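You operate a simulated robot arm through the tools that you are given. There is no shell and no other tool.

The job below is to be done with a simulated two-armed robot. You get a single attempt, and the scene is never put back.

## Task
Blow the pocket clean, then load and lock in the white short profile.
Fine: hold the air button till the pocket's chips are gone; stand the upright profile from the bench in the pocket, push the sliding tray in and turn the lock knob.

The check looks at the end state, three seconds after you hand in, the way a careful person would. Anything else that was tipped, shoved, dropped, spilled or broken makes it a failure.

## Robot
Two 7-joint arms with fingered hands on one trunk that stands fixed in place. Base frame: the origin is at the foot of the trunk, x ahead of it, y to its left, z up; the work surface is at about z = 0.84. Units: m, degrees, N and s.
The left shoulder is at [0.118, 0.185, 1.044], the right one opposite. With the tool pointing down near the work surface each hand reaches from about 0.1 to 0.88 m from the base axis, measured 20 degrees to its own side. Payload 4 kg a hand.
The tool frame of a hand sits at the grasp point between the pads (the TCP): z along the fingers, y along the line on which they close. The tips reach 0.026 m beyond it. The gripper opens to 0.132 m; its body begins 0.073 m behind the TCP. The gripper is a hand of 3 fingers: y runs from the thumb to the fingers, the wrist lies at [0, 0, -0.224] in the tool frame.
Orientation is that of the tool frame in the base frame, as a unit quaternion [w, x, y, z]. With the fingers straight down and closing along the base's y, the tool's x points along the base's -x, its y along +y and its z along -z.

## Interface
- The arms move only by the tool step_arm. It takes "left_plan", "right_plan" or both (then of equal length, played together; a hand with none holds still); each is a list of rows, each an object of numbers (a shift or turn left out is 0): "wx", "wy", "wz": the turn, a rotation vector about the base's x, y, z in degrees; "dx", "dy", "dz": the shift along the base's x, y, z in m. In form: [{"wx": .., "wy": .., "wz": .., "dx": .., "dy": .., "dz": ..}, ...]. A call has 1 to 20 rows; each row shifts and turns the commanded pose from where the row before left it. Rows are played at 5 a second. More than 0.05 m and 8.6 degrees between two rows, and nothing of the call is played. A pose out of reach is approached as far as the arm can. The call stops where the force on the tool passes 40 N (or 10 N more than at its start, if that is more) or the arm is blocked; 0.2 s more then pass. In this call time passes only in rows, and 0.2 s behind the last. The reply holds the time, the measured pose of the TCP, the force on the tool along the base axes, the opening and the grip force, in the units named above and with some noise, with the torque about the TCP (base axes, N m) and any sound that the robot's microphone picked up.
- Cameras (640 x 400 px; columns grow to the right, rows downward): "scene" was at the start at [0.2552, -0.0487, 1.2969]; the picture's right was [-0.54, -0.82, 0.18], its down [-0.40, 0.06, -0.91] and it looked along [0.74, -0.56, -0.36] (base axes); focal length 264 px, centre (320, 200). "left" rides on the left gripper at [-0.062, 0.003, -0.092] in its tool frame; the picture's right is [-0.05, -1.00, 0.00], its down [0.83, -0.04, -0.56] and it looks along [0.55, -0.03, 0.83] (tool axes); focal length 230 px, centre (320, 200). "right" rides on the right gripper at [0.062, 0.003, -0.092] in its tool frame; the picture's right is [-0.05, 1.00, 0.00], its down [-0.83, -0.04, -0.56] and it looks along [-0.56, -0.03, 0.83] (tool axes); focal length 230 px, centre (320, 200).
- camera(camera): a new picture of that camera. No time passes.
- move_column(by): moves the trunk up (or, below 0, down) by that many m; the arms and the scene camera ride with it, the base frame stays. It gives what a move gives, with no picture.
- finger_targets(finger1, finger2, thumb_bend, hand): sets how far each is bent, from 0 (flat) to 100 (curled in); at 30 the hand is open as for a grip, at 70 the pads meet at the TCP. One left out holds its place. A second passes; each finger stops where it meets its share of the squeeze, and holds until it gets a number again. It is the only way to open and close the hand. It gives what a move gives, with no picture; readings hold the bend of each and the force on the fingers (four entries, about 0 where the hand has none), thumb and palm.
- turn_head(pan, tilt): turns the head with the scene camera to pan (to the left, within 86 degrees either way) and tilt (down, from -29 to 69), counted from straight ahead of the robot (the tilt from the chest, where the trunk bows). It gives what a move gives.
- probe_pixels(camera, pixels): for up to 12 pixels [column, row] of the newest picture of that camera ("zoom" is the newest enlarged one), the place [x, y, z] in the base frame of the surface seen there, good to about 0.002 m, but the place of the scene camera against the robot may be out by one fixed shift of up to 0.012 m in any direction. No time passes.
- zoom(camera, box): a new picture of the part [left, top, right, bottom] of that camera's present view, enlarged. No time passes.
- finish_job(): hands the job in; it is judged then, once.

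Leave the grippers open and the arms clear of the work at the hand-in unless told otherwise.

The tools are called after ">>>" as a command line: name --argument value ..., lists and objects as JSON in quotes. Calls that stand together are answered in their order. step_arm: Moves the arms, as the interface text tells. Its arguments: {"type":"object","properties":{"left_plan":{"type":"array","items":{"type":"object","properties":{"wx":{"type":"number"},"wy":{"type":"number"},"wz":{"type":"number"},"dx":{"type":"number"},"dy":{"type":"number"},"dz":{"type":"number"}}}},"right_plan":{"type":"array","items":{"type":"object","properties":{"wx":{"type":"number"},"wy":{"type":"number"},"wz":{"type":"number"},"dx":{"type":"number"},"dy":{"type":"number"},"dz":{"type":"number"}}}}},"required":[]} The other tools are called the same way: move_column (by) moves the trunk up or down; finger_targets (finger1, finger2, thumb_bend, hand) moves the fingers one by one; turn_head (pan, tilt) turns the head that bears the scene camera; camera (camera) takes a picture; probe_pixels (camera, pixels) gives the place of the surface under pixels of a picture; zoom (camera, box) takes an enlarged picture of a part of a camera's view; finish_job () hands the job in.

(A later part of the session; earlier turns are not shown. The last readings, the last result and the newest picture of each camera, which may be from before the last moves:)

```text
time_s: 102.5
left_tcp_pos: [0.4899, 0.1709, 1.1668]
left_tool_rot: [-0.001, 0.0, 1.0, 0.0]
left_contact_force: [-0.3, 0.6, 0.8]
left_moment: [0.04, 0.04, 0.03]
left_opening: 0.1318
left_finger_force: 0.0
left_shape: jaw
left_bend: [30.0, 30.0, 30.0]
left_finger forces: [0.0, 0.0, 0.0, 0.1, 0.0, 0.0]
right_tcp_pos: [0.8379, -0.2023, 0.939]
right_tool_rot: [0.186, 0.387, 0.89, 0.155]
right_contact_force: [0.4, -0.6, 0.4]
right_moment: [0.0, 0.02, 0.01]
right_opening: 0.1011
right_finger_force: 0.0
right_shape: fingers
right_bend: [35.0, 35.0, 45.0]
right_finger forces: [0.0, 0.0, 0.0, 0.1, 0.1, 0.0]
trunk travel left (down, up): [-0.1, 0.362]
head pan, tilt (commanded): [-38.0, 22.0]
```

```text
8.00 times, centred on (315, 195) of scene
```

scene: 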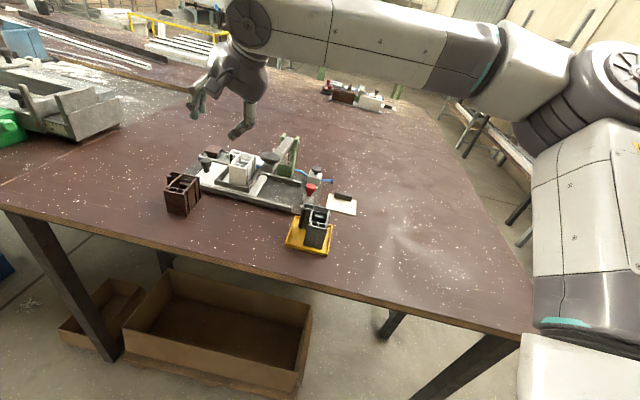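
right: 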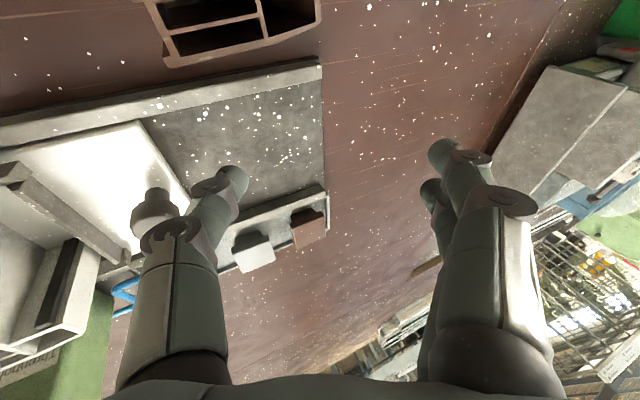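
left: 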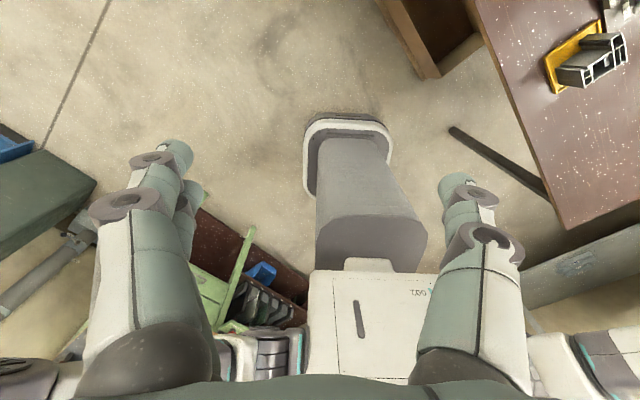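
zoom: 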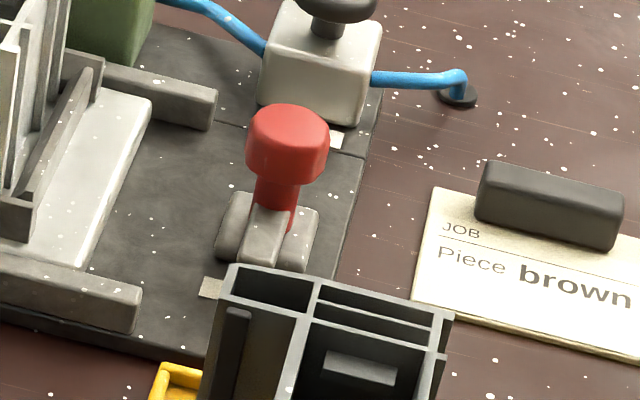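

The post centre is at s≈0.356 and n≈0.770. I'll lower the thumb behind it and move sideways into line.

>>> step_arm --right_plan '[{"dx": 0.0055, "dy": -0.0123, "dz": -0.01}, {"dx": 0.0055, "dy": -0.0123, "dz": -0.014}]'

>>> camera --camera "right"

>>> zoom --camera "scene" --box '[190, 120, 290, 200]'

```text
time_s: 103.1
left_tcp_pos: [0.4887, 0.1693, 1.1671]
left_tool_rot: [-0.001, 0.0, 1.0, 0.0]
left_contact_force: [0.5, -0.2, -1.0]
left_moment: [0.02, 0.04, -0.01]
left_opening: 0.132
left_finger_force: 0.1
left_shape: jaw
left_bend: [30.0, 30.0, 30.0]
left_finger forces: [0.0, 0.1, 0.1, 0.0, 0.0, 0.0]
right_tcp_pos: [0.8481, -0.2273, 0.9171]
right_tool_rot: [0.187, 0.387, 0.89, 0.153]
right_contact_force: [0.4, -0.2, 0.1]
right_moment: [0.0, 0.01, -0.04]
right_opening: 0.1012
right_finger_force: 0.0
right_shape: fingers
right_bend: [35.0, 35.0, 45.0]
right_finger forces: [0.0, 0.0, 0.0, 0.0, 0.0, 0.0]
trunk travel left (down, up): [-0.1, 0.362]
head pan, tilt (commanded): [-38.0, 22.0]
```

```text
taken
```

right: 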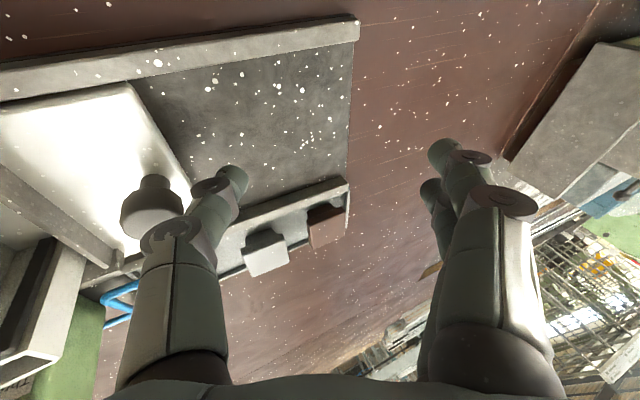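

```text
5.00 times, centred on (240, 160) of scene
```

zoom: 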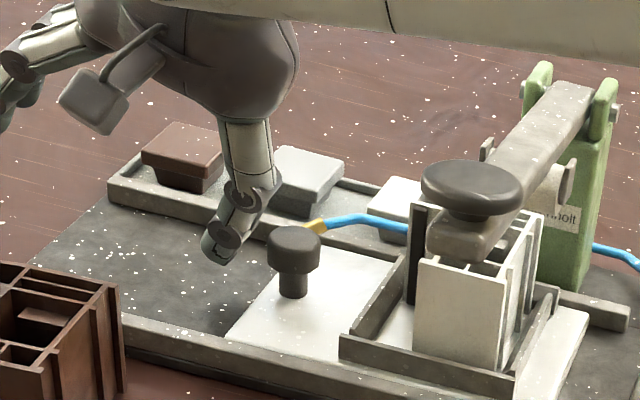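

The thumb sits right behind the post, in line with it. I'll push toward the inner end in 4 mm steps, checking the force for the end stop.

>>> step_arm --right_plan '[{"dx": -0.0028, "dy": -0.0029}, {"dx": -0.0028, "dy": -0.0029}, {"dx": -0.0028, "dy": -0.0029}]'

>>> zoom --camera "scene" --box '[200, 120, 330, 220]'

```text
time_s: 103.9
left_tcp_pos: [0.4891, 0.1694, 1.1668]
left_tool_rot: [0.0, 0.0, 1.0, 0.0]
left_contact_force: [-1.2, -0.3, -0.1]
left_moment: [0.0, 0.02, -0.02]
left_opening: 0.1319
left_finger_force: 0.1
left_shape: jaw
left_bend: [30.0, 30.0, 30.0]
left_finger forces: [0.1, 0.0, 0.0, 0.1, 0.1, 0.1]
right_tcp_pos: [0.839, -0.2364, 0.9185]
right_tool_rot: [0.188, 0.386, 0.89, 0.154]
right_contact_force: [1.3, 1.1, 1.2]
right_moment: [-0.06, 0.0, -0.02]
right_opening: 0.1004
right_finger_force: 1.0
right_shape: fingers
right_bend: [35.0, 35.0, 45.0]
right_finger forces: [0.0, 0.0, 0.1, 0.1, 1.5, 0.1]
trunk travel left (down, up): [-0.1, 0.362]
head pan, tilt (commanded): [-38.0, 22.0]
```

```text
4.00 times, centred on (265, 170) of scene
```

zoom: 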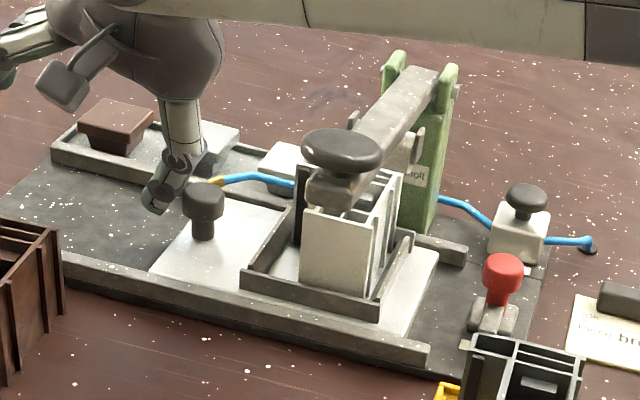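

The post moves with the thumb at about 2 N. I'll continue with four rows.

>>> step_arm --right_plan '[{"dx": -0.0028, "dy": -0.0029}, {"dx": -0.0028, "dy": -0.0029}, {"dx": -0.0028, "dy": -0.0029}, {"dx": -0.0028, "dy": -0.0029}]'

>>> zoom --camera "scene" --box '[210, 120, 340, 220]'

```text
time_s: 104.9
left_tcp_pos: [0.4885, 0.1696, 1.1679]
left_tool_rot: [-0.001, 0.001, 1.0, 0.0]
left_contact_force: [0.7, 0.1, 0.2]
left_moment: [0.0, 0.0, 0.01]
left_opening: 0.1319
left_finger_force: 0.1
left_shape: jaw
left_bend: [30.0, 30.0, 30.0]
left_finger forces: [0.0, 0.0, 0.0, 0.0, 0.1, 0.0]
right_tcp_pos: [0.8265, -0.2498, 0.9179]
right_tool_rot: [0.187, 0.386, 0.89, 0.155]
right_contact_force: [0.9, 0.4, 1.3]
right_moment: [-0.02, 0.03, -0.02]
right_opening: 0.1003
right_finger_force: 0.7
right_shape: fingers
right_bend: [35.0, 35.0, 45.0]
right_finger forces: [0.0, 0.1, 0.0, 0.0, 1.0, 0.0]
trunk travel left (down, up): [-0.1, 0.362]
head pan, tilt (commanded): [-38.0, 22.0]
```

```text
4.00 times, centred on (275, 170) of scene
```

zoom: 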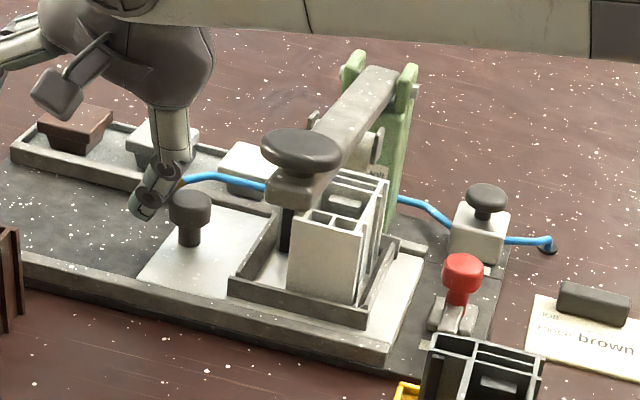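

The tray's inner edge is now level with the rail ends, close to the lock bracket. I'll go on two rows at a time.

>>> step_arm --right_plan '[{"dx": -0.0028, "dy": -0.0029}, {"dx": -0.0028, "dy": -0.0029}]'

>>> zoom --camera "scene" --box '[250, 140, 350, 220]'

```text
time_s: 105.5
left_tcp_pos: [0.4876, 0.1701, 1.1666]
left_tool_rot: [0.0, 0.0, 1.0, -0.001]
left_contact_force: [-0.4, 0.1, 0.1]
left_moment: [-0.01, 0.01, -0.01]
left_opening: 0.1319
left_finger_force: 0.1
left_shape: jaw
left_bend: [30.0, 30.0, 30.0]
left_finger forces: [0.0, 0.0, 0.0, 0.0, 0.0, 0.1]
right_tcp_pos: [0.8221, -0.2545, 0.918]
right_tool_rot: [0.187, 0.386, 0.89, 0.154]
right_contact_force: [1.4, 0.8, 1.5]
right_moment: [-0.03, 0.0, 0.01]
right_opening: 0.0999
right_finger_force: 0.9
right_shape: fingers
right_bend: [35.0, 35.0, 45.0]
right_finger forces: [0.0, 0.0, 0.0, 0.0, 1.9, 0.0]
trunk travel left (down, up): [-0.1, 0.362]
head pan, tilt (commanded): [-38.0, 22.0]
```

```text
5.00 times, centred on (300, 180) of scene
```

zoom: 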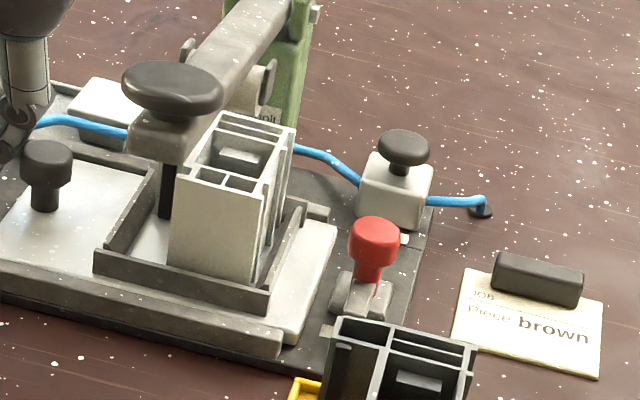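

The tray's edge is nearly at the lock bracket. I'll push in single rows and watch for a rise in force.

>>> step_arm --right_plan '[{"dx": -0.0028, "dy": -0.0029}]'

>>> step_arm --right_plan '[{"dx": -0.0028, "dy": -0.0029}]'

>>> zoom --camera "scene" --box '[250, 140, 350, 220]'

```text
time_s: 105.9
left_tcp_pos: [0.4881, 0.1704, 1.1668]
left_tool_rot: [0.0, -0.001, 1.0, 0.0]
left_contact_force: [0.0, 0.6, 0.7]
left_moment: [0.02, 0.03, -0.02]
left_opening: 0.1318
left_finger_force: 0.1
left_shape: jaw
left_bend: [30.0, 30.0, 30.0]
left_finger forces: [0.1, 0.1, 0.1, 0.0, 0.0, 0.0]
right_tcp_pos: [0.8201, -0.2563, 0.918]
right_tool_rot: [0.188, 0.385, 0.89, 0.154]
right_contact_force: [2.1, 3.7, 1.1]
right_moment: [0.05, -0.04, -0.06]
right_opening: 0.0967
right_finger_force: 2.3
right_shape: fingers
right_bend: [35.0, 35.0, 46.0]
right_finger forces: [0.1, 0.1, 0.0, 0.1, 5.1, 0.0]
trunk travel left (down, up): [-0.1, 0.362]
head pan, tilt (commanded): [-38.0, 22.0]
```

```text
time_s: 106.3
left_tcp_pos: [0.4878, 0.172, 1.167]
left_tool_rot: [0.0, -0.001, 1.0, -0.001]
left_contact_force: [-0.4, 0.7, 0.4]
left_moment: [0.02, 0.02, -0.01]
left_opening: 0.1321
left_finger_force: 0.0
left_shape: jaw
left_bend: [30.0, 30.0, 30.0]
left_finger forces: [0.0, 0.1, 0.0, 0.0, 0.0, 0.1]
right_tcp_pos: [0.8171, -0.2585, 0.9178]
right_tool_rot: [0.188, 0.386, 0.89, 0.154]
right_contact_force: [5.4, 6.6, 3.0]
right_moment: [0.12, -0.06, -0.02]
right_opening: 0.0927
right_finger_force: 4.6
right_shape: fingers
right_bend: [35.0, 35.0, 48.0]
right_finger forces: [0.0, 0.0, 0.0, 0.0, 8.9, 0.0]
trunk travel left (down, up): [-0.1, 0.362]
head pan, tilt (commanded): [-38.0, 22.0]
```

```text
5.00 times, centred on (300, 180) of scene
```

zoom: 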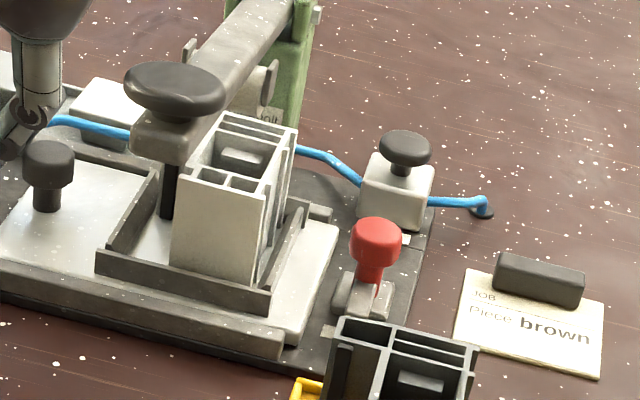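

The force rose to 8.5 N and the tray didn't move further, so it's at its end stop. One small extra push to seat it, then I'll look closely.

>>> step_arm --right_plan '[{"dx": -0.0018, "dy": -0.0018}]'

>>> zoom --camera "scene" --box '[285, 165, 345, 215]'

```text
time_s: 106.7
left_tcp_pos: [0.4888, 0.1712, 1.1682]
left_tool_rot: [0.0, -0.001, 1.0, -0.001]
left_contact_force: [0.1, -0.6, 0.2]
left_moment: [0.02, 0.0, 0.01]
left_opening: 0.132
left_finger_force: 0.0
left_shape: jaw
left_bend: [30.0, 30.0, 30.0]
left_finger forces: [0.1, 0.0, 0.0, 0.1, 0.0, 0.0]
right_tcp_pos: [0.8149, -0.2605, 0.9202]
right_tool_rot: [0.189, 0.386, 0.89, 0.154]
right_contact_force: [6.1, 7.7, 5.9]
right_moment: [0.08, 0.01, -0.04]
right_opening: 0.0907
right_finger_force: 5.3
right_shape: fingers
right_bend: [35.0, 35.0, 48.0]
right_finger forces: [0.1, 0.0, 0.0, 0.0, 10.8, 0.1]
trunk travel left (down, up): [-0.1, 0.362]
head pan, tilt (commanded): [-38.0, 22.0]
```

```text
8.00 times, centred on (315, 190) of scene
```

zoom: 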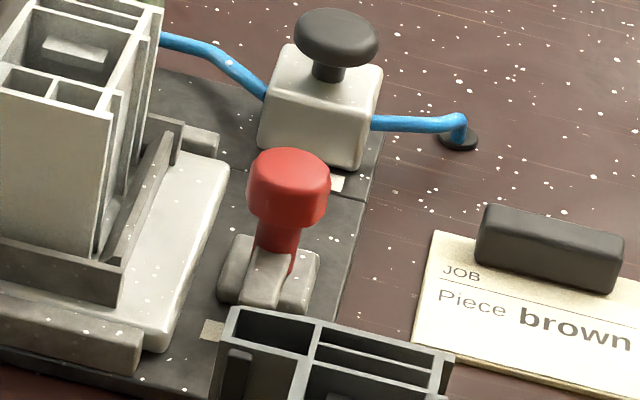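

The tray sits at its end stop with 10 N on the thumb and no more movement; the profile is upright under the arm. I'll back the thumb off the post, lift clear, and look at the lock.

>>> step_arm --right_plan '[{"dx": 0.0035, "dy": 0.0036}, {"dx": 0.0035, "dy": 0.0036, "dz": 0.005}, {"dz": 0.03}, {"dz": 0.035}, {"dz": 0.035}, {"dz": 0.035}]'

>>> zoom --camera "scene" --box '[200, 120, 360, 240]'

>>> camera --camera "right"

```text
time_s: 108.1
left_tcp_pos: [0.4883, 0.171, 1.1666]
left_tool_rot: [0.0, 0.0, 1.0, -0.001]
left_contact_force: [-0.3, -0.1, 0.7]
left_moment: [0.02, 0.0, 0.02]
left_opening: 0.1317
left_finger_force: 0.1
left_shape: jaw
left_bend: [30.0, 30.0, 30.0]
left_finger forces: [0.1, 0.1, 0.0, 0.0, 0.0, 0.1]
right_tcp_pos: [0.8188, -0.2529, 1.0573]
right_tool_rot: [0.188, 0.387, 0.89, 0.153]
right_contact_force: [0.1, 0.6, 0.8]
right_moment: [0.0, 0.01, -0.02]
right_opening: 0.101
right_finger_force: 0.2
right_shape: fingers
right_bend: [35.0, 35.0, 45.0]
right_finger forces: [0.1, 0.1, 0.1, 0.0, 0.0, 0.0]
trunk travel left (down, up): [-0.1, 0.362]
head pan, tilt (commanded): [-38.0, 22.0]
```

```text
3.33 times, centred on (280, 180) of scene
```

zoom: 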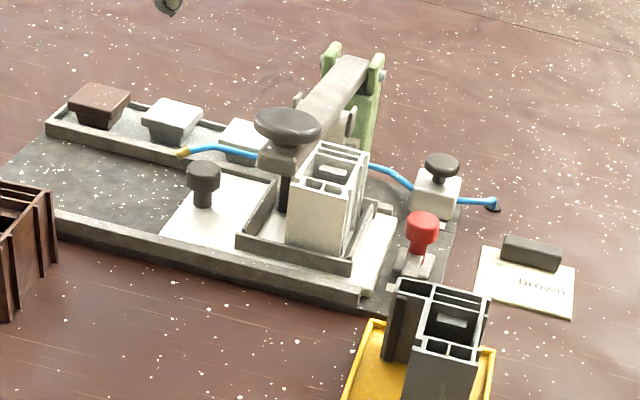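

```text
taken
```

right: 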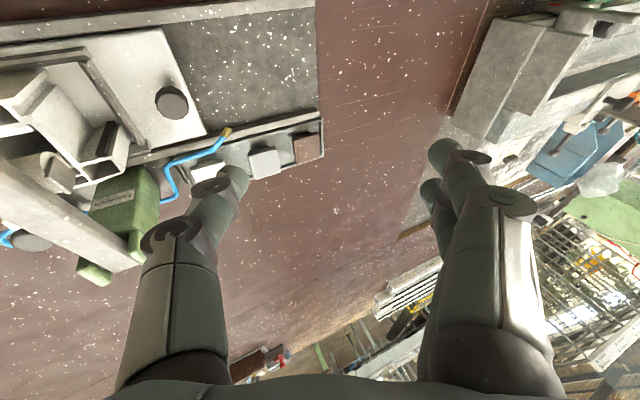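

The tray is fully in with the white profile under the arm, and the other pieces are where they were. I'll raise the hand, straighten it and move over to the lock side at z≈1.12.

>>> step_arm --right_plan '[{"dx": -0.01, "dy": -0.01, "dz": 0.03}, {"dx": -0.032, "dy": -0.026, "dz": 0.008, "wx": -1.29, "wy": 4.52}, {"dx": -0.032, "dy": -0.026, "dz": 0.006, "wx": -1.29, "wy": 4.52}, {"dx": -0.032, "dy": -0.026, "dz": 0.006, "wx": -1.29, "wy": 4.52}, {"dx": -0.032, "dy": -0.026, "dz": 0.006, "wx": -1.29, "wy": 4.52}, {"dx": -0.032, "dy": -0.026, "dz": 0.006, "wx": -1.29, "wy": 4.52}, {"dx": -0.032, "dy": -0.027, "dz": 0.006, "wx": -1.29, "wy": 4.52}]'

>>> camera --camera "right"

```text
time_s: 109.7
left_tcp_pos: [0.4866, 0.1698, 1.169]
left_tool_rot: [-0.001, 0.0, 1.0, 0.0]
left_contact_force: [-0.4, 0.7, 0.3]
left_moment: [0.01, -0.04, 0.01]
left_opening: 0.1316
left_finger_force: 0.0
left_shape: jaw
left_bend: [30.0, 30.0, 30.0]
left_finger forces: [0.1, 0.0, 0.0, 0.0, 0.1, 0.0]
right_tcp_pos: [0.617, -0.4225, 1.125]
right_tool_rot: [-0.001, 0.398, 0.917, -0.001]
right_contact_force: [-0.6, -0.4, 0.4]
right_moment: [0.01, -0.03, 0.01]
right_opening: 0.1011
right_finger_force: 0.1
right_shape: fingers
right_bend: [35.0, 35.0, 45.0]
right_finger forces: [0.1, 0.0, 0.0, 0.0, 0.0, 0.0]
trunk travel left (down, up): [-0.1, 0.362]
head pan, tilt (commanded): [-38.0, 22.0]
```

```text
taken
```

right: 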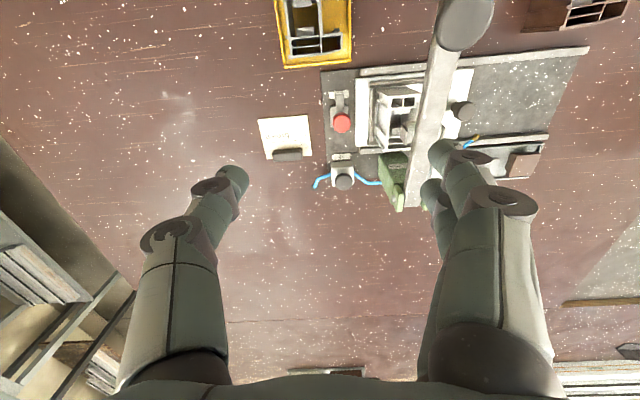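

The hand is upright again, at yaw -47°. The lock shows at (340, 115), so I'll zoom in on it to see the latch bar and the knob.

>>> zoom --camera "right" --box '[270, 20, 420, 200]'

>>> zoom --camera "right" --box '[310, 70, 390, 150]'

>>> probe_pixels --camera "zoom" --pixels '[[320, 280], [320, 265], [320, 300], [280, 280], [300, 170], [300, 215], [420, 200], [250, 200]]'

```text
2.22 times, centred on (345, 110) of right
```

zoom: 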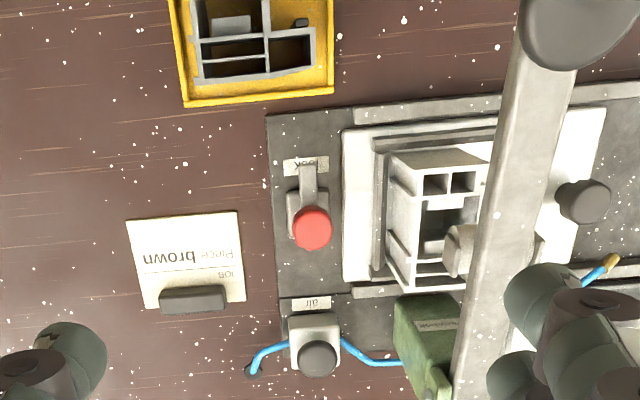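

```text
5.00 times, centred on (350, 110) of right
```

zoom: 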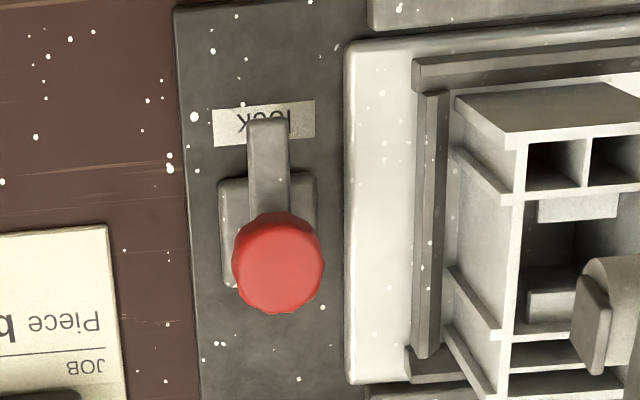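

```text
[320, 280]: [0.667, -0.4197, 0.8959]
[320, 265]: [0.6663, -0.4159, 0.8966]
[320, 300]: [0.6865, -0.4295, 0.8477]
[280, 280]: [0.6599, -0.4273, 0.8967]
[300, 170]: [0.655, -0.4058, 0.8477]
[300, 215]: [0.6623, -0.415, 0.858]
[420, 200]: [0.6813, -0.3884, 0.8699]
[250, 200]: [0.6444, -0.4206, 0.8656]
```

From above the latch bar points toward the robot. Locking means swinging it clockwise by a quarter turn, over the tray's edge. I'll probe the bar, the bracket and the tray plate, and the black profile for clearance.

>>> probe_pixels --camera "zoom" --pixels '[[268, 130], [268, 160], [268, 190], [230, 195], [308, 190], [278, 268], [278, 240], [240, 262], [318, 262], [278, 305], [380, 200], [355, 300]]'

>>> probe_pixels --camera "right" --pixels '[[300, 20], [340, 50], [285, 65], [348, 65], [300, 45], [280, 150], [285, 155], [345, 182]]'

```text
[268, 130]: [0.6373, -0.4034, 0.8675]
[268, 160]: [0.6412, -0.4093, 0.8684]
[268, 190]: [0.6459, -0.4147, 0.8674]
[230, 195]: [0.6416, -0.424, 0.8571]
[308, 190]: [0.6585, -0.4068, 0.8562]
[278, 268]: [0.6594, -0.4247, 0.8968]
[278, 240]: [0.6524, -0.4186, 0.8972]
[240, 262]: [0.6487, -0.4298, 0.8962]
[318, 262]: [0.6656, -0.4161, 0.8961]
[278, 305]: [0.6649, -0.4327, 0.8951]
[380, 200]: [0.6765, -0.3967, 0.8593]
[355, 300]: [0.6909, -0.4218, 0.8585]
```

```text
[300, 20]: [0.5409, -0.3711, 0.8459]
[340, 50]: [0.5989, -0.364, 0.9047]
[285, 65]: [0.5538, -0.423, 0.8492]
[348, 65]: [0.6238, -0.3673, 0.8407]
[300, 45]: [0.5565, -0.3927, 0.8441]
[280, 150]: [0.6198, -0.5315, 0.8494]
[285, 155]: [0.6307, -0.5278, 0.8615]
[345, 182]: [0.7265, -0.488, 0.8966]
```

The bar's top is at z 0.8675, the plate at 0.859, and the knob's axis at about (0.6575, -0.424) with its top at 0.897. I'll turn the hand to yaw +46° at this height, so the quarter turn ends at -44° with the camera on the free side, and set the fingers to bend 55.

>>> step_arm --right_plan '[{"wz": 8.45}, {"wz": 8.45}, {"wz": 8.45}, {"wz": 8.45}, {"wz": 8.45}, {"wz": 8.45}, {"wz": 8.45}, {"wz": 8.45}, {"wz": 8.45}, {"wz": 8.45}, {"wz": 8.45}]'

>>> finger_targets --hand "right" --finger1 55 --finger2 55 --thumb_bend 55

>>> step_arm --right_plan '[{"dx": 0.0203, "dy": -0.0006, "dz": -0.03}, {"dx": 0.0203, "dy": -0.0006, "dz": -0.03}, {"dz": -0.03}, {"dz": -0.03}]'

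>>> camera --camera "right"

```text
time_s: 112.1
left_tcp_pos: [0.4892, 0.1698, 1.1681]
left_tool_rot: [0.0, 0.0, 1.0, 0.0]
left_contact_force: [0.1, -0.4, 0.3]
left_moment: [0.0, 0.02, 0.0]
left_opening: 0.132
left_finger_force: 0.0
left_shape: jaw
left_bend: [30.0, 30.0, 30.0]
left_finger forces: [0.0, 0.0, 0.0, 0.0, 0.0, 0.0]
right_tcp_pos: [0.6213, -0.4211, 1.1243]
right_tool_rot: [-0.001, -0.391, 0.92, -0.002]
right_contact_force: [-0.1, -0.4, -0.3]
right_moment: [-0.03, 0.01, -0.01]
right_opening: 0.1012
right_finger_force: 0.0
right_shape: fingers
right_bend: [35.0, 35.0, 45.0]
right_finger forces: [0.1, 0.0, 0.1, 0.1, 0.1, 0.0]
trunk travel left (down, up): [-0.1, 0.362]
head pan, tilt (commanded): [-38.0, 22.0]
```

```text
time_s: 113.1
left_tcp_pos: [0.489, 0.1709, 1.1671]
left_tool_rot: [0.0, 0.0, 1.0, 0.0]
left_contact_force: [0.0, -0.8, 0.6]
left_moment: [-0.02, -0.02, -0.03]
left_opening: 0.1317
left_finger_force: 0.0
left_shape: jaw
left_bend: [30.0, 30.0, 30.0]
left_finger forces: [0.1, 0.0, 0.1, 0.0, 0.1, 0.0]
right_tcp_pos: [0.6203, -0.4215, 1.1248]
right_tool_rot: [0.0, -0.389, 0.921, 0.0]
right_contact_force: [0.7, 0.3, -0.1]
right_moment: [0.02, 0.02, -0.03]
right_opening: 0.0521
right_finger_force: 0.0
right_shape: fingers
right_bend: [55.0, 55.0, 55.0]
right_finger forces: [0.0, 0.1, 0.0, 0.0, 0.0, 0.1]
trunk travel left (down, up): [-0.1, 0.362]
head pan, tilt (commanded): [-38.0, 22.0]
```

```text
time_s: 114.1
left_tcp_pos: [0.4895, 0.1697, 1.1669]
left_tool_rot: [-0.001, 0.0, 1.0, 0.0]
left_contact_force: [-0.3, 0.3, -0.8]
left_moment: [-0.01, 0.02, 0.0]
left_opening: 0.1317
left_finger_force: 0.1
left_shape: jaw
left_bend: [30.0, 30.0, 30.0]
left_finger forces: [0.0, 0.1, 0.0, 0.0, 0.0, 0.0]
right_tcp_pos: [0.6608, -0.4229, 1.0013]
right_tool_rot: [0.0, -0.39, 0.921, -0.001]
right_contact_force: [-0.1, -0.4, -0.1]
right_moment: [-0.01, 0.04, 0.0]
right_opening: 0.0517
right_finger_force: 0.1
right_shape: fingers
right_bend: [55.0, 55.0, 55.0]
right_finger forces: [0.0, 0.0, 0.0, 0.0, 0.0, 0.0]
trunk travel left (down, up): [-0.1, 0.362]
head pan, tilt (commanded): [-38.0, 22.0]
```

```text
taken
```

right: 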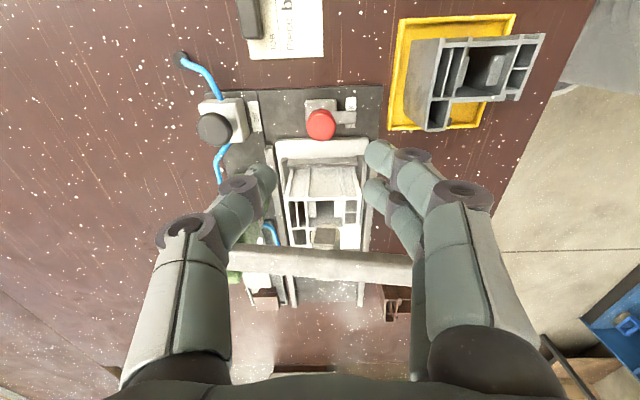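

The knob shows at (320, 124), centred between thumb and fingers. I'll probe its edges to refine the axis.

>>> zoom --camera "right" --box '[270, 80, 370, 160]'

>>> probe_pixels --camera "zoom" --pixels '[[255, 225], [175, 225], [325, 225], [255, 200], [255, 260], [200, 260], [310, 260], [200, 200], [310, 200], [380, 180], [300, 300], [440, 180]]'

```text
5.00 times, centred on (320, 120) of right
```

zoom: 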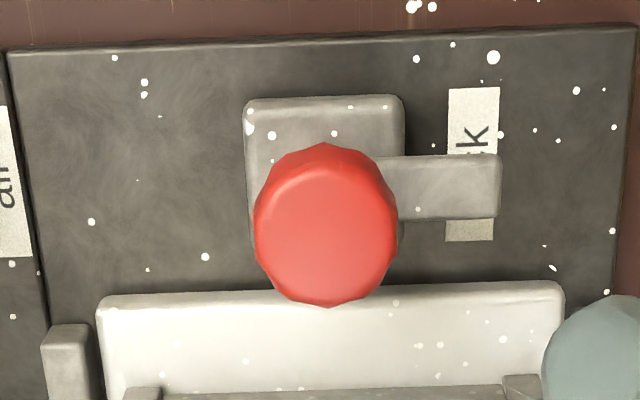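

```text
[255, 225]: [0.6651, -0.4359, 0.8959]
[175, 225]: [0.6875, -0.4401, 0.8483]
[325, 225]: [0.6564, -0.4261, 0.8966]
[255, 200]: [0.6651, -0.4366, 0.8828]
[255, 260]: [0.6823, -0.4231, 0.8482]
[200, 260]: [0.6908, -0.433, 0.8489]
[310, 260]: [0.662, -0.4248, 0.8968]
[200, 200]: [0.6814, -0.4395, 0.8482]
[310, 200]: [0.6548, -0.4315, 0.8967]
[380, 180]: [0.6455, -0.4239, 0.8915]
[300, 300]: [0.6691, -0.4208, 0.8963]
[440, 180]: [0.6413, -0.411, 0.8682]
```

The axis comes out at (0.6573, -0.424), so I need about 4 mm of correction. I'll shift and descend to z≈0.92 first.

>>> step_arm --right_plan '[{"dx": -0.0036, "dy": -0.0013, "dz": -0.02}, {"dz": -0.03}, {"dz": -0.03}]'

>>> camera --camera "right"

>>> zoom --camera "scene" --box '[250, 110, 370, 210]'

```text
time_s: 114.9
left_tcp_pos: [0.4891, 0.1694, 1.1664]
left_tool_rot: [0.0, 0.0, 1.0, 0.0]
left_contact_force: [-0.2, -0.3, 0.0]
left_moment: [0.04, 0.0, -0.03]
left_opening: 0.1322
left_finger_force: 0.0
left_shape: jaw
left_bend: [30.0, 30.0, 30.0]
left_finger forces: [0.1, 0.1, 0.1, 0.0, 0.0, 0.1]
right_tcp_pos: [0.6531, -0.4274, 0.9242]
right_tool_rot: [0.0, -0.389, 0.921, -0.001]
right_contact_force: [1.2, -0.2, -0.2]
right_moment: [0.04, 0.01, 0.0]
right_opening: 0.0519
right_finger_force: 0.0
right_shape: fingers
right_bend: [55.0, 55.0, 55.0]
right_finger forces: [0.1, 0.0, 0.1, 0.1, 0.0, 0.0]
trunk travel left (down, up): [-0.1, 0.362]
head pan, tilt (commanded): [-38.0, 22.0]
```

```text
taken
```

right: 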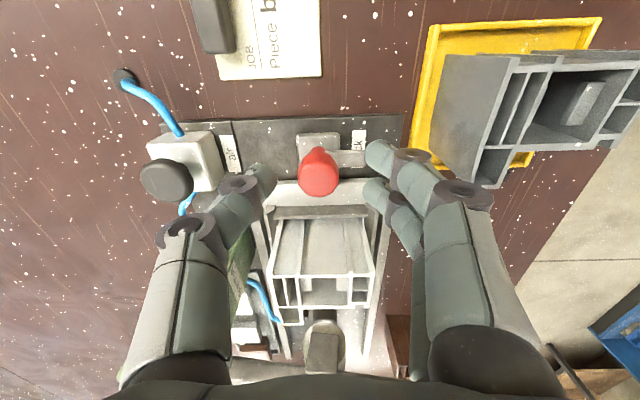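

```text
4.00 times, centred on (310, 160) of scene
```

zoom: 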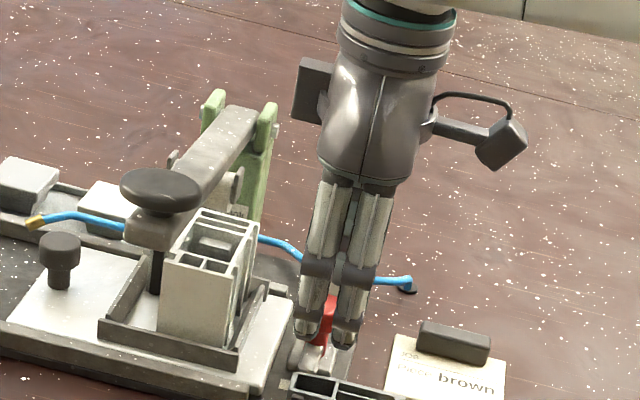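

The reading (0.653, -0.427) differs by about 4 mm from what I commanded, so I'll take a second reading with a zero row and probe the knob again before closing in.

>>> step_arm --right_plan '[{"dz": 0}, {"dz": 0}]'

>>> zoom --camera "right" --box '[250, 110, 400, 230]'

>>> probe_pixels --camera "zoom" --pixels '[[290, 215], [290, 240], [290, 265], [225, 235], [350, 235], [60, 210], [80, 225], [500, 150], [520, 160], [510, 260], [295, 180], [420, 160]]'

```text
time_s: 115.5
left_tcp_pos: [0.4883, 0.1699, 1.1673]
left_tool_rot: [-0.001, 0.0, 1.0, 0.0]
left_contact_force: [0.9, 0.4, 0.2]
left_moment: [-0.01, 0.03, -0.04]
left_opening: 0.1319
left_finger_force: 0.0
left_shape: jaw
left_bend: [30.0, 30.0, 30.0]
left_finger forces: [0.0, 0.1, 0.0, 0.0, 0.0, 0.0]
right_tcp_pos: [0.6542, -0.4258, 0.9252]
right_tool_rot: [0.001, -0.39, 0.921, -0.001]
right_contact_force: [-0.6, -0.6, 1.0]
right_moment: [0.0, -0.02, 0.02]
right_opening: 0.0519
right_finger_force: 0.1
right_shape: fingers
right_bend: [55.0, 55.0, 55.0]
right_finger forces: [0.0, 0.1, 0.0, 0.1, 0.1, 0.0]
trunk travel left (down, up): [-0.1, 0.362]
head pan, tilt (commanded): [-38.0, 22.0]
```

```text
3.33 times, centred on (325, 170) of right
```

zoom: 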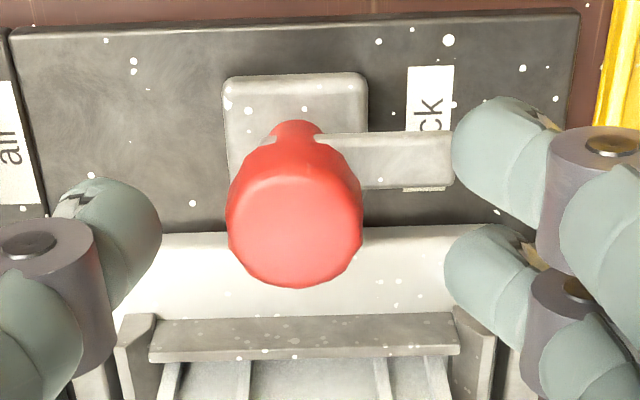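

```text
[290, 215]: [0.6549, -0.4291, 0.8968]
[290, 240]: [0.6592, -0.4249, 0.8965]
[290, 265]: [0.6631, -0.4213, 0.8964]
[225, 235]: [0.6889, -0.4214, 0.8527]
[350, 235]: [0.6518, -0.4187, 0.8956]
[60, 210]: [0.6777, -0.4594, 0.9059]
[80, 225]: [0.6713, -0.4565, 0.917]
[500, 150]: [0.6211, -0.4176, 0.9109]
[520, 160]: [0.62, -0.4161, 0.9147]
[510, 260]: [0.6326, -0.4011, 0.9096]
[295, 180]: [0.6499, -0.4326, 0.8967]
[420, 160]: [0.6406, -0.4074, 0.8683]
```

Averaged, the TCP is at (0.6537, -0.4266) and the knob's axis at (0.6577, -0.425). I'll correct by 4 mm and lower to z≈0.90, with the tips above the latch bar.

>>> step_arm --right_plan '[{"dx": 0.0041, "dy": 0.0015}, {"dz": -0.012}, {"dz": -0.012}]'

>>> step_arm --right_plan '[{"dz": 0}]'

>>> camera --camera "right"

>>> zoom --camera "scene" --box '[250, 110, 370, 210]'

```text
time_s: 116.3
left_tcp_pos: [0.4875, 0.1705, 1.1669]
left_tool_rot: [0.0, 0.0, 1.0, 0.0]
left_contact_force: [0.6, -0.6, -0.2]
left_moment: [0.03, 0.04, 0.02]
left_opening: 0.1316
left_finger_force: 0.1
left_shape: jaw
left_bend: [30.0, 30.0, 30.0]
left_finger forces: [0.0, 0.0, 0.1, 0.0, 0.0, 0.1]
right_tcp_pos: [0.661, -0.4238, 0.9004]
right_tool_rot: [-0.001, -0.391, 0.921, -0.002]
right_contact_force: [0.3, 0.4, -0.6]
right_moment: [0.05, 0.01, 0.02]
right_opening: 0.0517
right_finger_force: 0.1
right_shape: fingers
right_bend: [55.0, 55.0, 55.0]
right_finger forces: [0.1, 0.0, 0.1, 0.0, 0.0, 0.1]
trunk travel left (down, up): [-0.1, 0.362]
head pan, tilt (commanded): [-38.0, 22.0]
```

```text
time_s: 116.7
left_tcp_pos: [0.4878, 0.1688, 1.167]
left_tool_rot: [0.0, 0.001, 1.0, -0.001]
left_contact_force: [0.5, -0.1, 0.3]
left_moment: [0.02, 0.02, -0.02]
left_opening: 0.1318
left_finger_force: 0.0
left_shape: jaw
left_bend: [30.0, 30.0, 30.0]
left_finger forces: [0.0, 0.0, 0.0, 0.1, 0.1, 0.1]
right_tcp_pos: [0.6609, -0.4236, 0.9009]
right_tool_rot: [-0.001, -0.39, 0.921, -0.001]
right_contact_force: [0.5, -0.9, 0.2]
right_moment: [0.02, 0.0, 0.0]
right_opening: 0.0517
right_finger_force: 0.0
right_shape: fingers
right_bend: [55.0, 55.0, 55.0]
right_finger forces: [0.1, 0.0, 0.1, 0.1, 0.0, 0.0]
trunk travel left (down, up): [-0.1, 0.362]
head pan, tilt (commanded): [-38.0, 22.0]
```

```text
taken
```

right: 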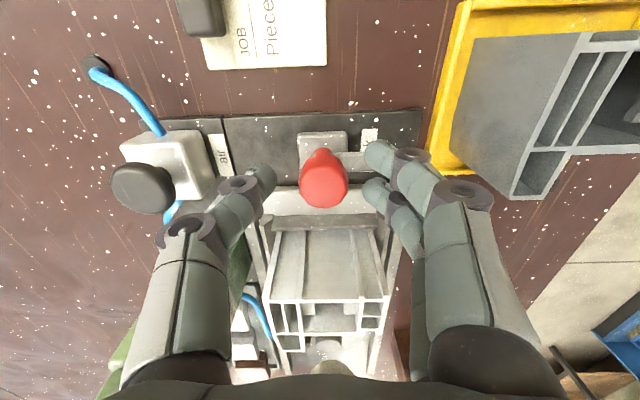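

```text
4.00 times, centred on (310, 160) of scene
```

zoom: 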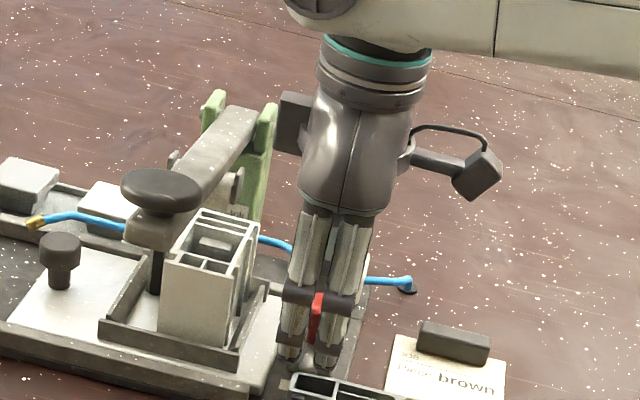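

The hand surrounds the knob with no contact; the tips are near z 0.875. I'll shift 2 mm back and close onto the knob.

>>> step_arm --right_plan '[{"dx": -0.0014, "dy": -0.0014, "dz": -0.001}]'

>>> finger_targets --hand "right" --finger1 61 --finger2 61 --thumb_bend 61

>>> finger_targets --hand "right" --finger1 70 --finger2 70 --thumb_bend 70

>>> camera --camera "right"

```text
time_s: 117.1
left_tcp_pos: [0.487, 0.1702, 1.1674]
left_tool_rot: [0.0, 0.0, 1.0, 0.0]
left_contact_force: [0.1, -1.1, -0.1]
left_moment: [-0.02, 0.0, -0.02]
left_opening: 0.1318
left_finger_force: 0.0
left_shape: jaw
left_bend: [30.0, 30.0, 30.0]
left_finger forces: [0.1, 0.1, 0.0, 0.1, 0.0, 0.1]
right_tcp_pos: [0.6586, -0.4241, 0.8998]
right_tool_rot: [0.001, -0.39, 0.921, -0.001]
right_contact_force: [-0.7, -0.1, -0.8]
right_moment: [0.02, 0.01, -0.03]
right_opening: 0.0517
right_finger_force: 0.0
right_shape: fingers
right_bend: [55.0, 55.0, 55.0]
right_finger forces: [0.0, 0.0, 0.1, 0.0, 0.0, 0.0]
trunk travel left (down, up): [-0.1, 0.362]
head pan, tilt (commanded): [-38.0, 22.0]
```

```text
time_s: 118.1
left_tcp_pos: [0.4892, 0.1699, 1.1679]
left_tool_rot: [0.0, 0.001, 1.0, 0.0]
left_contact_force: [0.0, 0.1, -0.4]
left_moment: [0.03, 0.01, -0.03]
left_opening: 0.1318
left_finger_force: 0.1
left_shape: jaw
left_bend: [30.0, 30.0, 30.0]
left_finger forces: [0.0, 0.0, 0.0, 0.0, 0.0, 0.0]
right_tcp_pos: [0.6596, -0.4235, 0.8994]
right_tool_rot: [0.001, -0.39, 0.921, 0.0]
right_contact_force: [-0.2, 0.3, -0.3]
right_moment: [0.0, -0.01, 0.0]
right_opening: 0.032
right_finger_force: 0.1
right_shape: fingers
right_bend: [61.0, 61.0, 61.0]
right_finger forces: [0.0, 0.0, 0.0, 0.1, 0.0, 0.1]
trunk travel left (down, up): [-0.1, 0.362]
head pan, tilt (commanded): [-38.0, 22.0]
```

```text
time_s: 119.1
left_tcp_pos: [0.4884, 0.1698, 1.168]
left_tool_rot: [-0.001, 0.0, 1.0, -0.001]
left_contact_force: [-0.4, -0.1, 0.1]
left_moment: [-0.02, -0.02, -0.01]
left_opening: 0.1317
left_finger_force: 0.1
left_shape: jaw
left_bend: [30.0, 30.0, 30.0]
left_finger forces: [0.1, 0.0, 0.0, 0.0, 0.0, 0.0]
right_tcp_pos: [0.6608, -0.4236, 0.8999]
right_tool_rot: [-0.001, -0.39, 0.921, -0.001]
right_contact_force: [-0.1, -0.5, -4.0]
right_moment: [-0.03, 0.02, 0.02]
right_opening: 0.0211
right_finger_force: 7.3
right_shape: fingers
right_bend: [65.0, 66.0, 67.0]
right_finger forces: [4.5, 3.2, 0.0, 0.0, 7.6, 0.0]
trunk travel left (down, up): [-0.1, 0.362]
head pan, tilt (commanded): [-38.0, 22.0]
```

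```text
taken
```

right: 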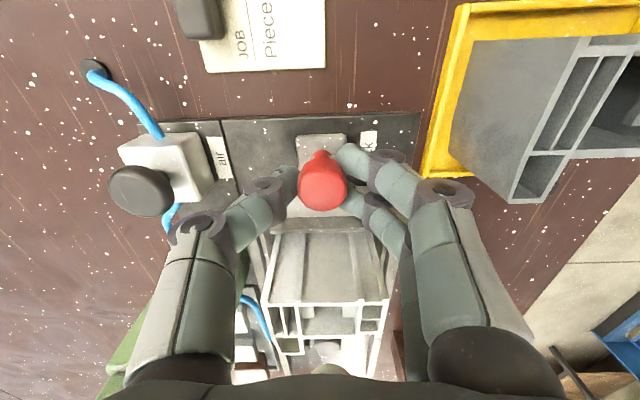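

The fingers have closed a bit under the cap's rim, with the knob pulling down 4 N. I'll reopen slightly, lower by 4 mm and close again to hold the cap's side properly.

>>> finger_targets --hand "right" --finger1 60 --finger2 60 --thumb_bend 60

>>> step_arm --right_plan '[{"dx": -0.0012, "dy": -0.0008, "dz": -0.002}, {"dz": -0.002}]'

>>> finger_targets --hand "right" --finger1 70 --finger2 70 --thumb_bend 70

>>> zoom --camera "right" --box '[250, 110, 410, 230]'

```text
time_s: 120.1
left_tcp_pos: [0.488, 0.1707, 1.1676]
left_tool_rot: [0.0, 0.001, 1.0, 0.0]
left_contact_force: [0.0, 0.4, 0.3]
left_moment: [0.02, 0.0, 0.0]
left_opening: 0.132
left_finger_force: 0.0
left_shape: jaw
left_bend: [30.0, 30.0, 30.0]
left_finger forces: [0.1, 0.0, 0.0, 0.1, 0.0, 0.0]
right_tcp_pos: [0.6583, -0.4237, 0.9009]
right_tool_rot: [-0.001, -0.391, 0.921, -0.002]
right_contact_force: [-0.1, -0.5, -0.4]
right_moment: [0.01, -0.03, 0.02]
right_opening: 0.0344
right_finger_force: 0.0
right_shape: fingers
right_bend: [60.0, 60.0, 60.0]
right_finger forces: [0.0, 0.1, 0.0, 0.0, 0.0, 0.1]
trunk travel left (down, up): [-0.1, 0.362]
head pan, tilt (commanded): [-38.0, 22.0]
```

```text
time_s: 120.7
left_tcp_pos: [0.488, 0.1689, 1.1679]
left_tool_rot: [0.0, 0.001, 1.0, 0.0]
left_contact_force: [-0.2, 0.9, -0.2]
left_moment: [-0.01, 0.0, -0.02]
left_opening: 0.1318
left_finger_force: 0.1
left_shape: jaw
left_bend: [30.0, 30.0, 30.0]
left_finger forces: [0.0, 0.0, 0.1, 0.0, 0.0, 0.0]
right_tcp_pos: [0.6578, -0.4247, 0.8962]
right_tool_rot: [0.001, -0.39, 0.921, -0.001]
right_contact_force: [0.3, 0.4, -0.3]
right_moment: [0.02, 0.01, 0.0]
right_opening: 0.0343
right_finger_force: 0.1
right_shape: fingers
right_bend: [60.0, 60.0, 60.0]
right_finger forces: [0.0, 0.2, 0.0, 0.1, 0.0, 0.0]
trunk travel left (down, up): [-0.1, 0.362]
head pan, tilt (commanded): [-38.0, 22.0]
```

```text
time_s: 121.7
left_tcp_pos: [0.489, 0.1703, 1.1679]
left_tool_rot: [0.0, -0.001, 1.0, 0.0]
left_contact_force: [-1.2, 0.0, -0.2]
left_moment: [0.0, -0.01, 0.0]
left_opening: 0.1318
left_finger_force: 0.0
left_shape: jaw
left_bend: [30.0, 30.0, 30.0]
left_finger forces: [0.0, 0.1, 0.1, 0.1, 0.0, 0.0]
right_tcp_pos: [0.6597, -0.4267, 0.8964]
right_tool_rot: [-0.001, -0.39, 0.921, -0.001]
right_contact_force: [1.8, -1.9, -3.1]
right_moment: [0.0, -0.01, -0.01]
right_opening: 0.0165
right_finger_force: 6.4
right_shape: fingers
right_bend: [67.0, 67.0, 67.0]
right_finger forces: [2.4, 2.7, 0.1, 0.0, 7.1, 0.0]
trunk travel left (down, up): [-0.1, 0.362]
head pan, tilt (commanded): [-38.0, 22.0]
```

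```text
3.33 times, centred on (330, 170) of right
```

zoom: 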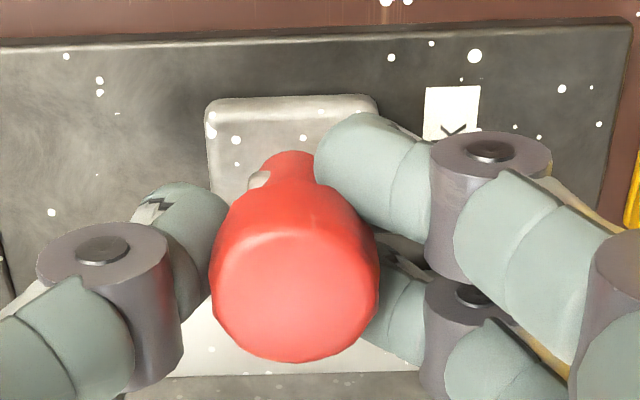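

At this height the fingers close below the cap on its thin neck. I'll reopen and raise by 11 mm so the fingertips press on the cap's full-width side.

>>> finger_targets --hand "right" --finger1 58 --finger2 58 --thumb_bend 58

>>> step_arm --right_plan '[{"dz": 0.006}, {"dz": 0.005}]'

>>> finger_targets --hand "right" --finger1 70 --finger2 70 --thumb_bend 70

>>> zoom --camera "right" --box '[250, 110, 410, 230]'

```text
time_s: 122.7
left_tcp_pos: [0.489, 0.1698, 1.1662]
left_tool_rot: [0.0, 0.0, 1.0, 0.0]
left_contact_force: [0.5, -0.9, -0.2]
left_moment: [-0.03, 0.03, -0.01]
left_opening: 0.1318
left_finger_force: 0.1
left_shape: jaw
left_bend: [30.0, 30.0, 30.0]
left_finger forces: [0.0, 0.0, 0.0, 0.0, 0.0, 0.0]
right_tcp_pos: [0.659, -0.4241, 0.8961]
right_tool_rot: [-0.001, -0.39, 0.921, -0.001]
right_contact_force: [1.1, -0.3, -0.2]
right_moment: [-0.01, 0.02, 0.02]
right_opening: 0.0438
right_finger_force: 0.1
right_shape: fingers
right_bend: [57.0, 57.0, 57.0]
right_finger forces: [0.1, 0.1, 0.0, 0.1, 0.0, 0.1]
trunk travel left (down, up): [-0.1, 0.362]
head pan, tilt (commanded): [-38.0, 22.0]
```

```text
time_s: 123.3
left_tcp_pos: [0.4883, 0.1703, 1.1667]
left_tool_rot: [0.0, 0.0, 1.0, 0.0]
left_contact_force: [0.0, -0.1, 0.0]
left_moment: [0.0, 0.0, 0.01]
left_opening: 0.1317
left_finger_force: 0.1
left_shape: jaw
left_bend: [30.0, 30.0, 30.0]
left_finger forces: [0.0, 0.0, 0.0, 0.0, 0.1, 0.1]
right_tcp_pos: [0.6572, -0.4245, 0.9072]
right_tool_rot: [0.0, -0.389, 0.921, -0.001]
right_contact_force: [-0.7, 0.0, 1.6]
right_moment: [-0.01, 0.02, 0.0]
right_opening: 0.044
right_finger_force: 0.2
right_shape: fingers
right_bend: [57.0, 57.0, 57.0]
right_finger forces: [0.0, 0.1, 0.0, 0.0, 0.1, 0.1]
trunk travel left (down, up): [-0.1, 0.362]
head pan, tilt (commanded): [-38.0, 22.0]
```

```text
time_s: 124.3
left_tcp_pos: [0.4893, 0.1706, 1.1665]
left_tool_rot: [0.001, 0.0, 1.0, -0.001]
left_contact_force: [-0.6, 0.1, -0.3]
left_moment: [0.02, -0.04, 0.02]
left_opening: 0.1321
left_finger_force: 0.0
left_shape: jaw
left_bend: [30.0, 30.0, 30.0]
left_finger forces: [0.1, 0.0, 0.0, 0.0, 0.1, 0.0]
right_tcp_pos: [0.659, -0.4247, 0.9066]
right_tool_rot: [-0.001, -0.39, 0.921, -0.002]
right_contact_force: [1.0, 0.0, -2.0]
right_moment: [-0.01, 0.02, -0.04]
right_opening: 0.0213
right_finger_force: 7.3
right_shape: fingers
right_bend: [65.0, 65.0, 66.0]
right_finger forces: [3.8, 3.9, 0.0, 0.1, 7.8, 0.0]
trunk travel left (down, up): [-0.1, 0.362]
head pan, tilt (commanded): [-38.0, 22.0]
```

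```text
3.33 times, centred on (330, 170) of right
```

zoom: 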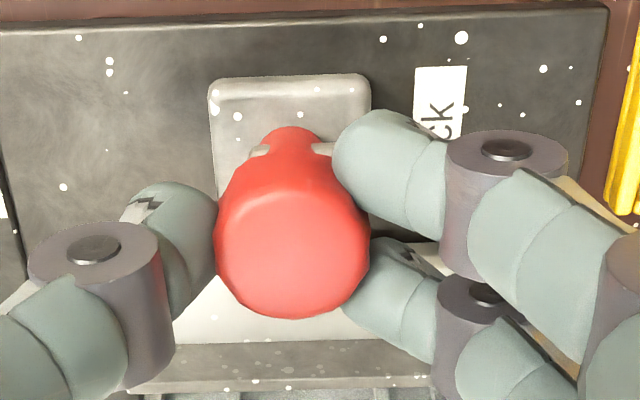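

Now it's an even three-point grip on the cap: 3.8, 3.9 and 7.8 N. I'll turn clockwise by two 8° rows and check that the latch bar follows.

>>> step_arm --right_plan '[{"wz": -8}, {"wz": -8}]'

>>> zoom --camera "scene" --box '[280, 150, 350, 210]'

>>> zoom --camera "right" --box '[230, 90, 430, 240]'

```text
time_s: 124.9
left_tcp_pos: [0.4881, 0.1705, 1.1673]
left_tool_rot: [0.0, 0.0, 1.0, 0.0]
left_contact_force: [-0.2, -0.9, 0.3]
left_moment: [-0.02, -0.01, 0.01]
left_opening: 0.1322
left_finger_force: 0.0
left_shape: jaw
left_bend: [30.0, 30.0, 30.0]
left_finger forces: [0.0, 0.0, 0.0, 0.1, 0.0, 0.0]
right_tcp_pos: [0.6587, -0.425, 0.9077]
right_tool_rot: [-0.001, -0.257, 0.966, 0.0]
right_contact_force: [-1.0, 0.4, -3.3]
right_moment: [0.04, 0.01, 0.02]
right_opening: 0.0209
right_finger_force: 7.9
right_shape: fingers
right_bend: [65.0, 65.0, 66.0]
right_finger forces: [4.1, 4.2, 0.1, 0.0, 7.1, 0.0]
trunk travel left (down, up): [-0.1, 0.362]
head pan, tilt (commanded): [-38.0, 22.0]
```

```text
6.67 times, centred on (315, 180) of scene
```

zoom: 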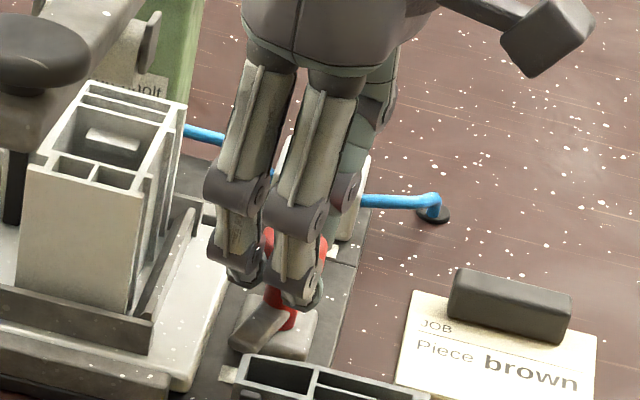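

```text
2.67 times, centred on (330, 165) of right
```

zoom: 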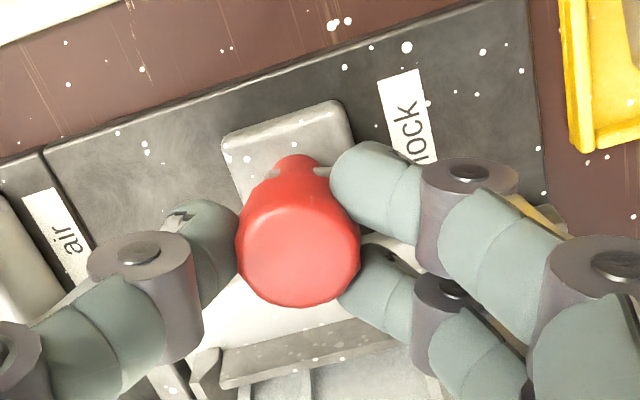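

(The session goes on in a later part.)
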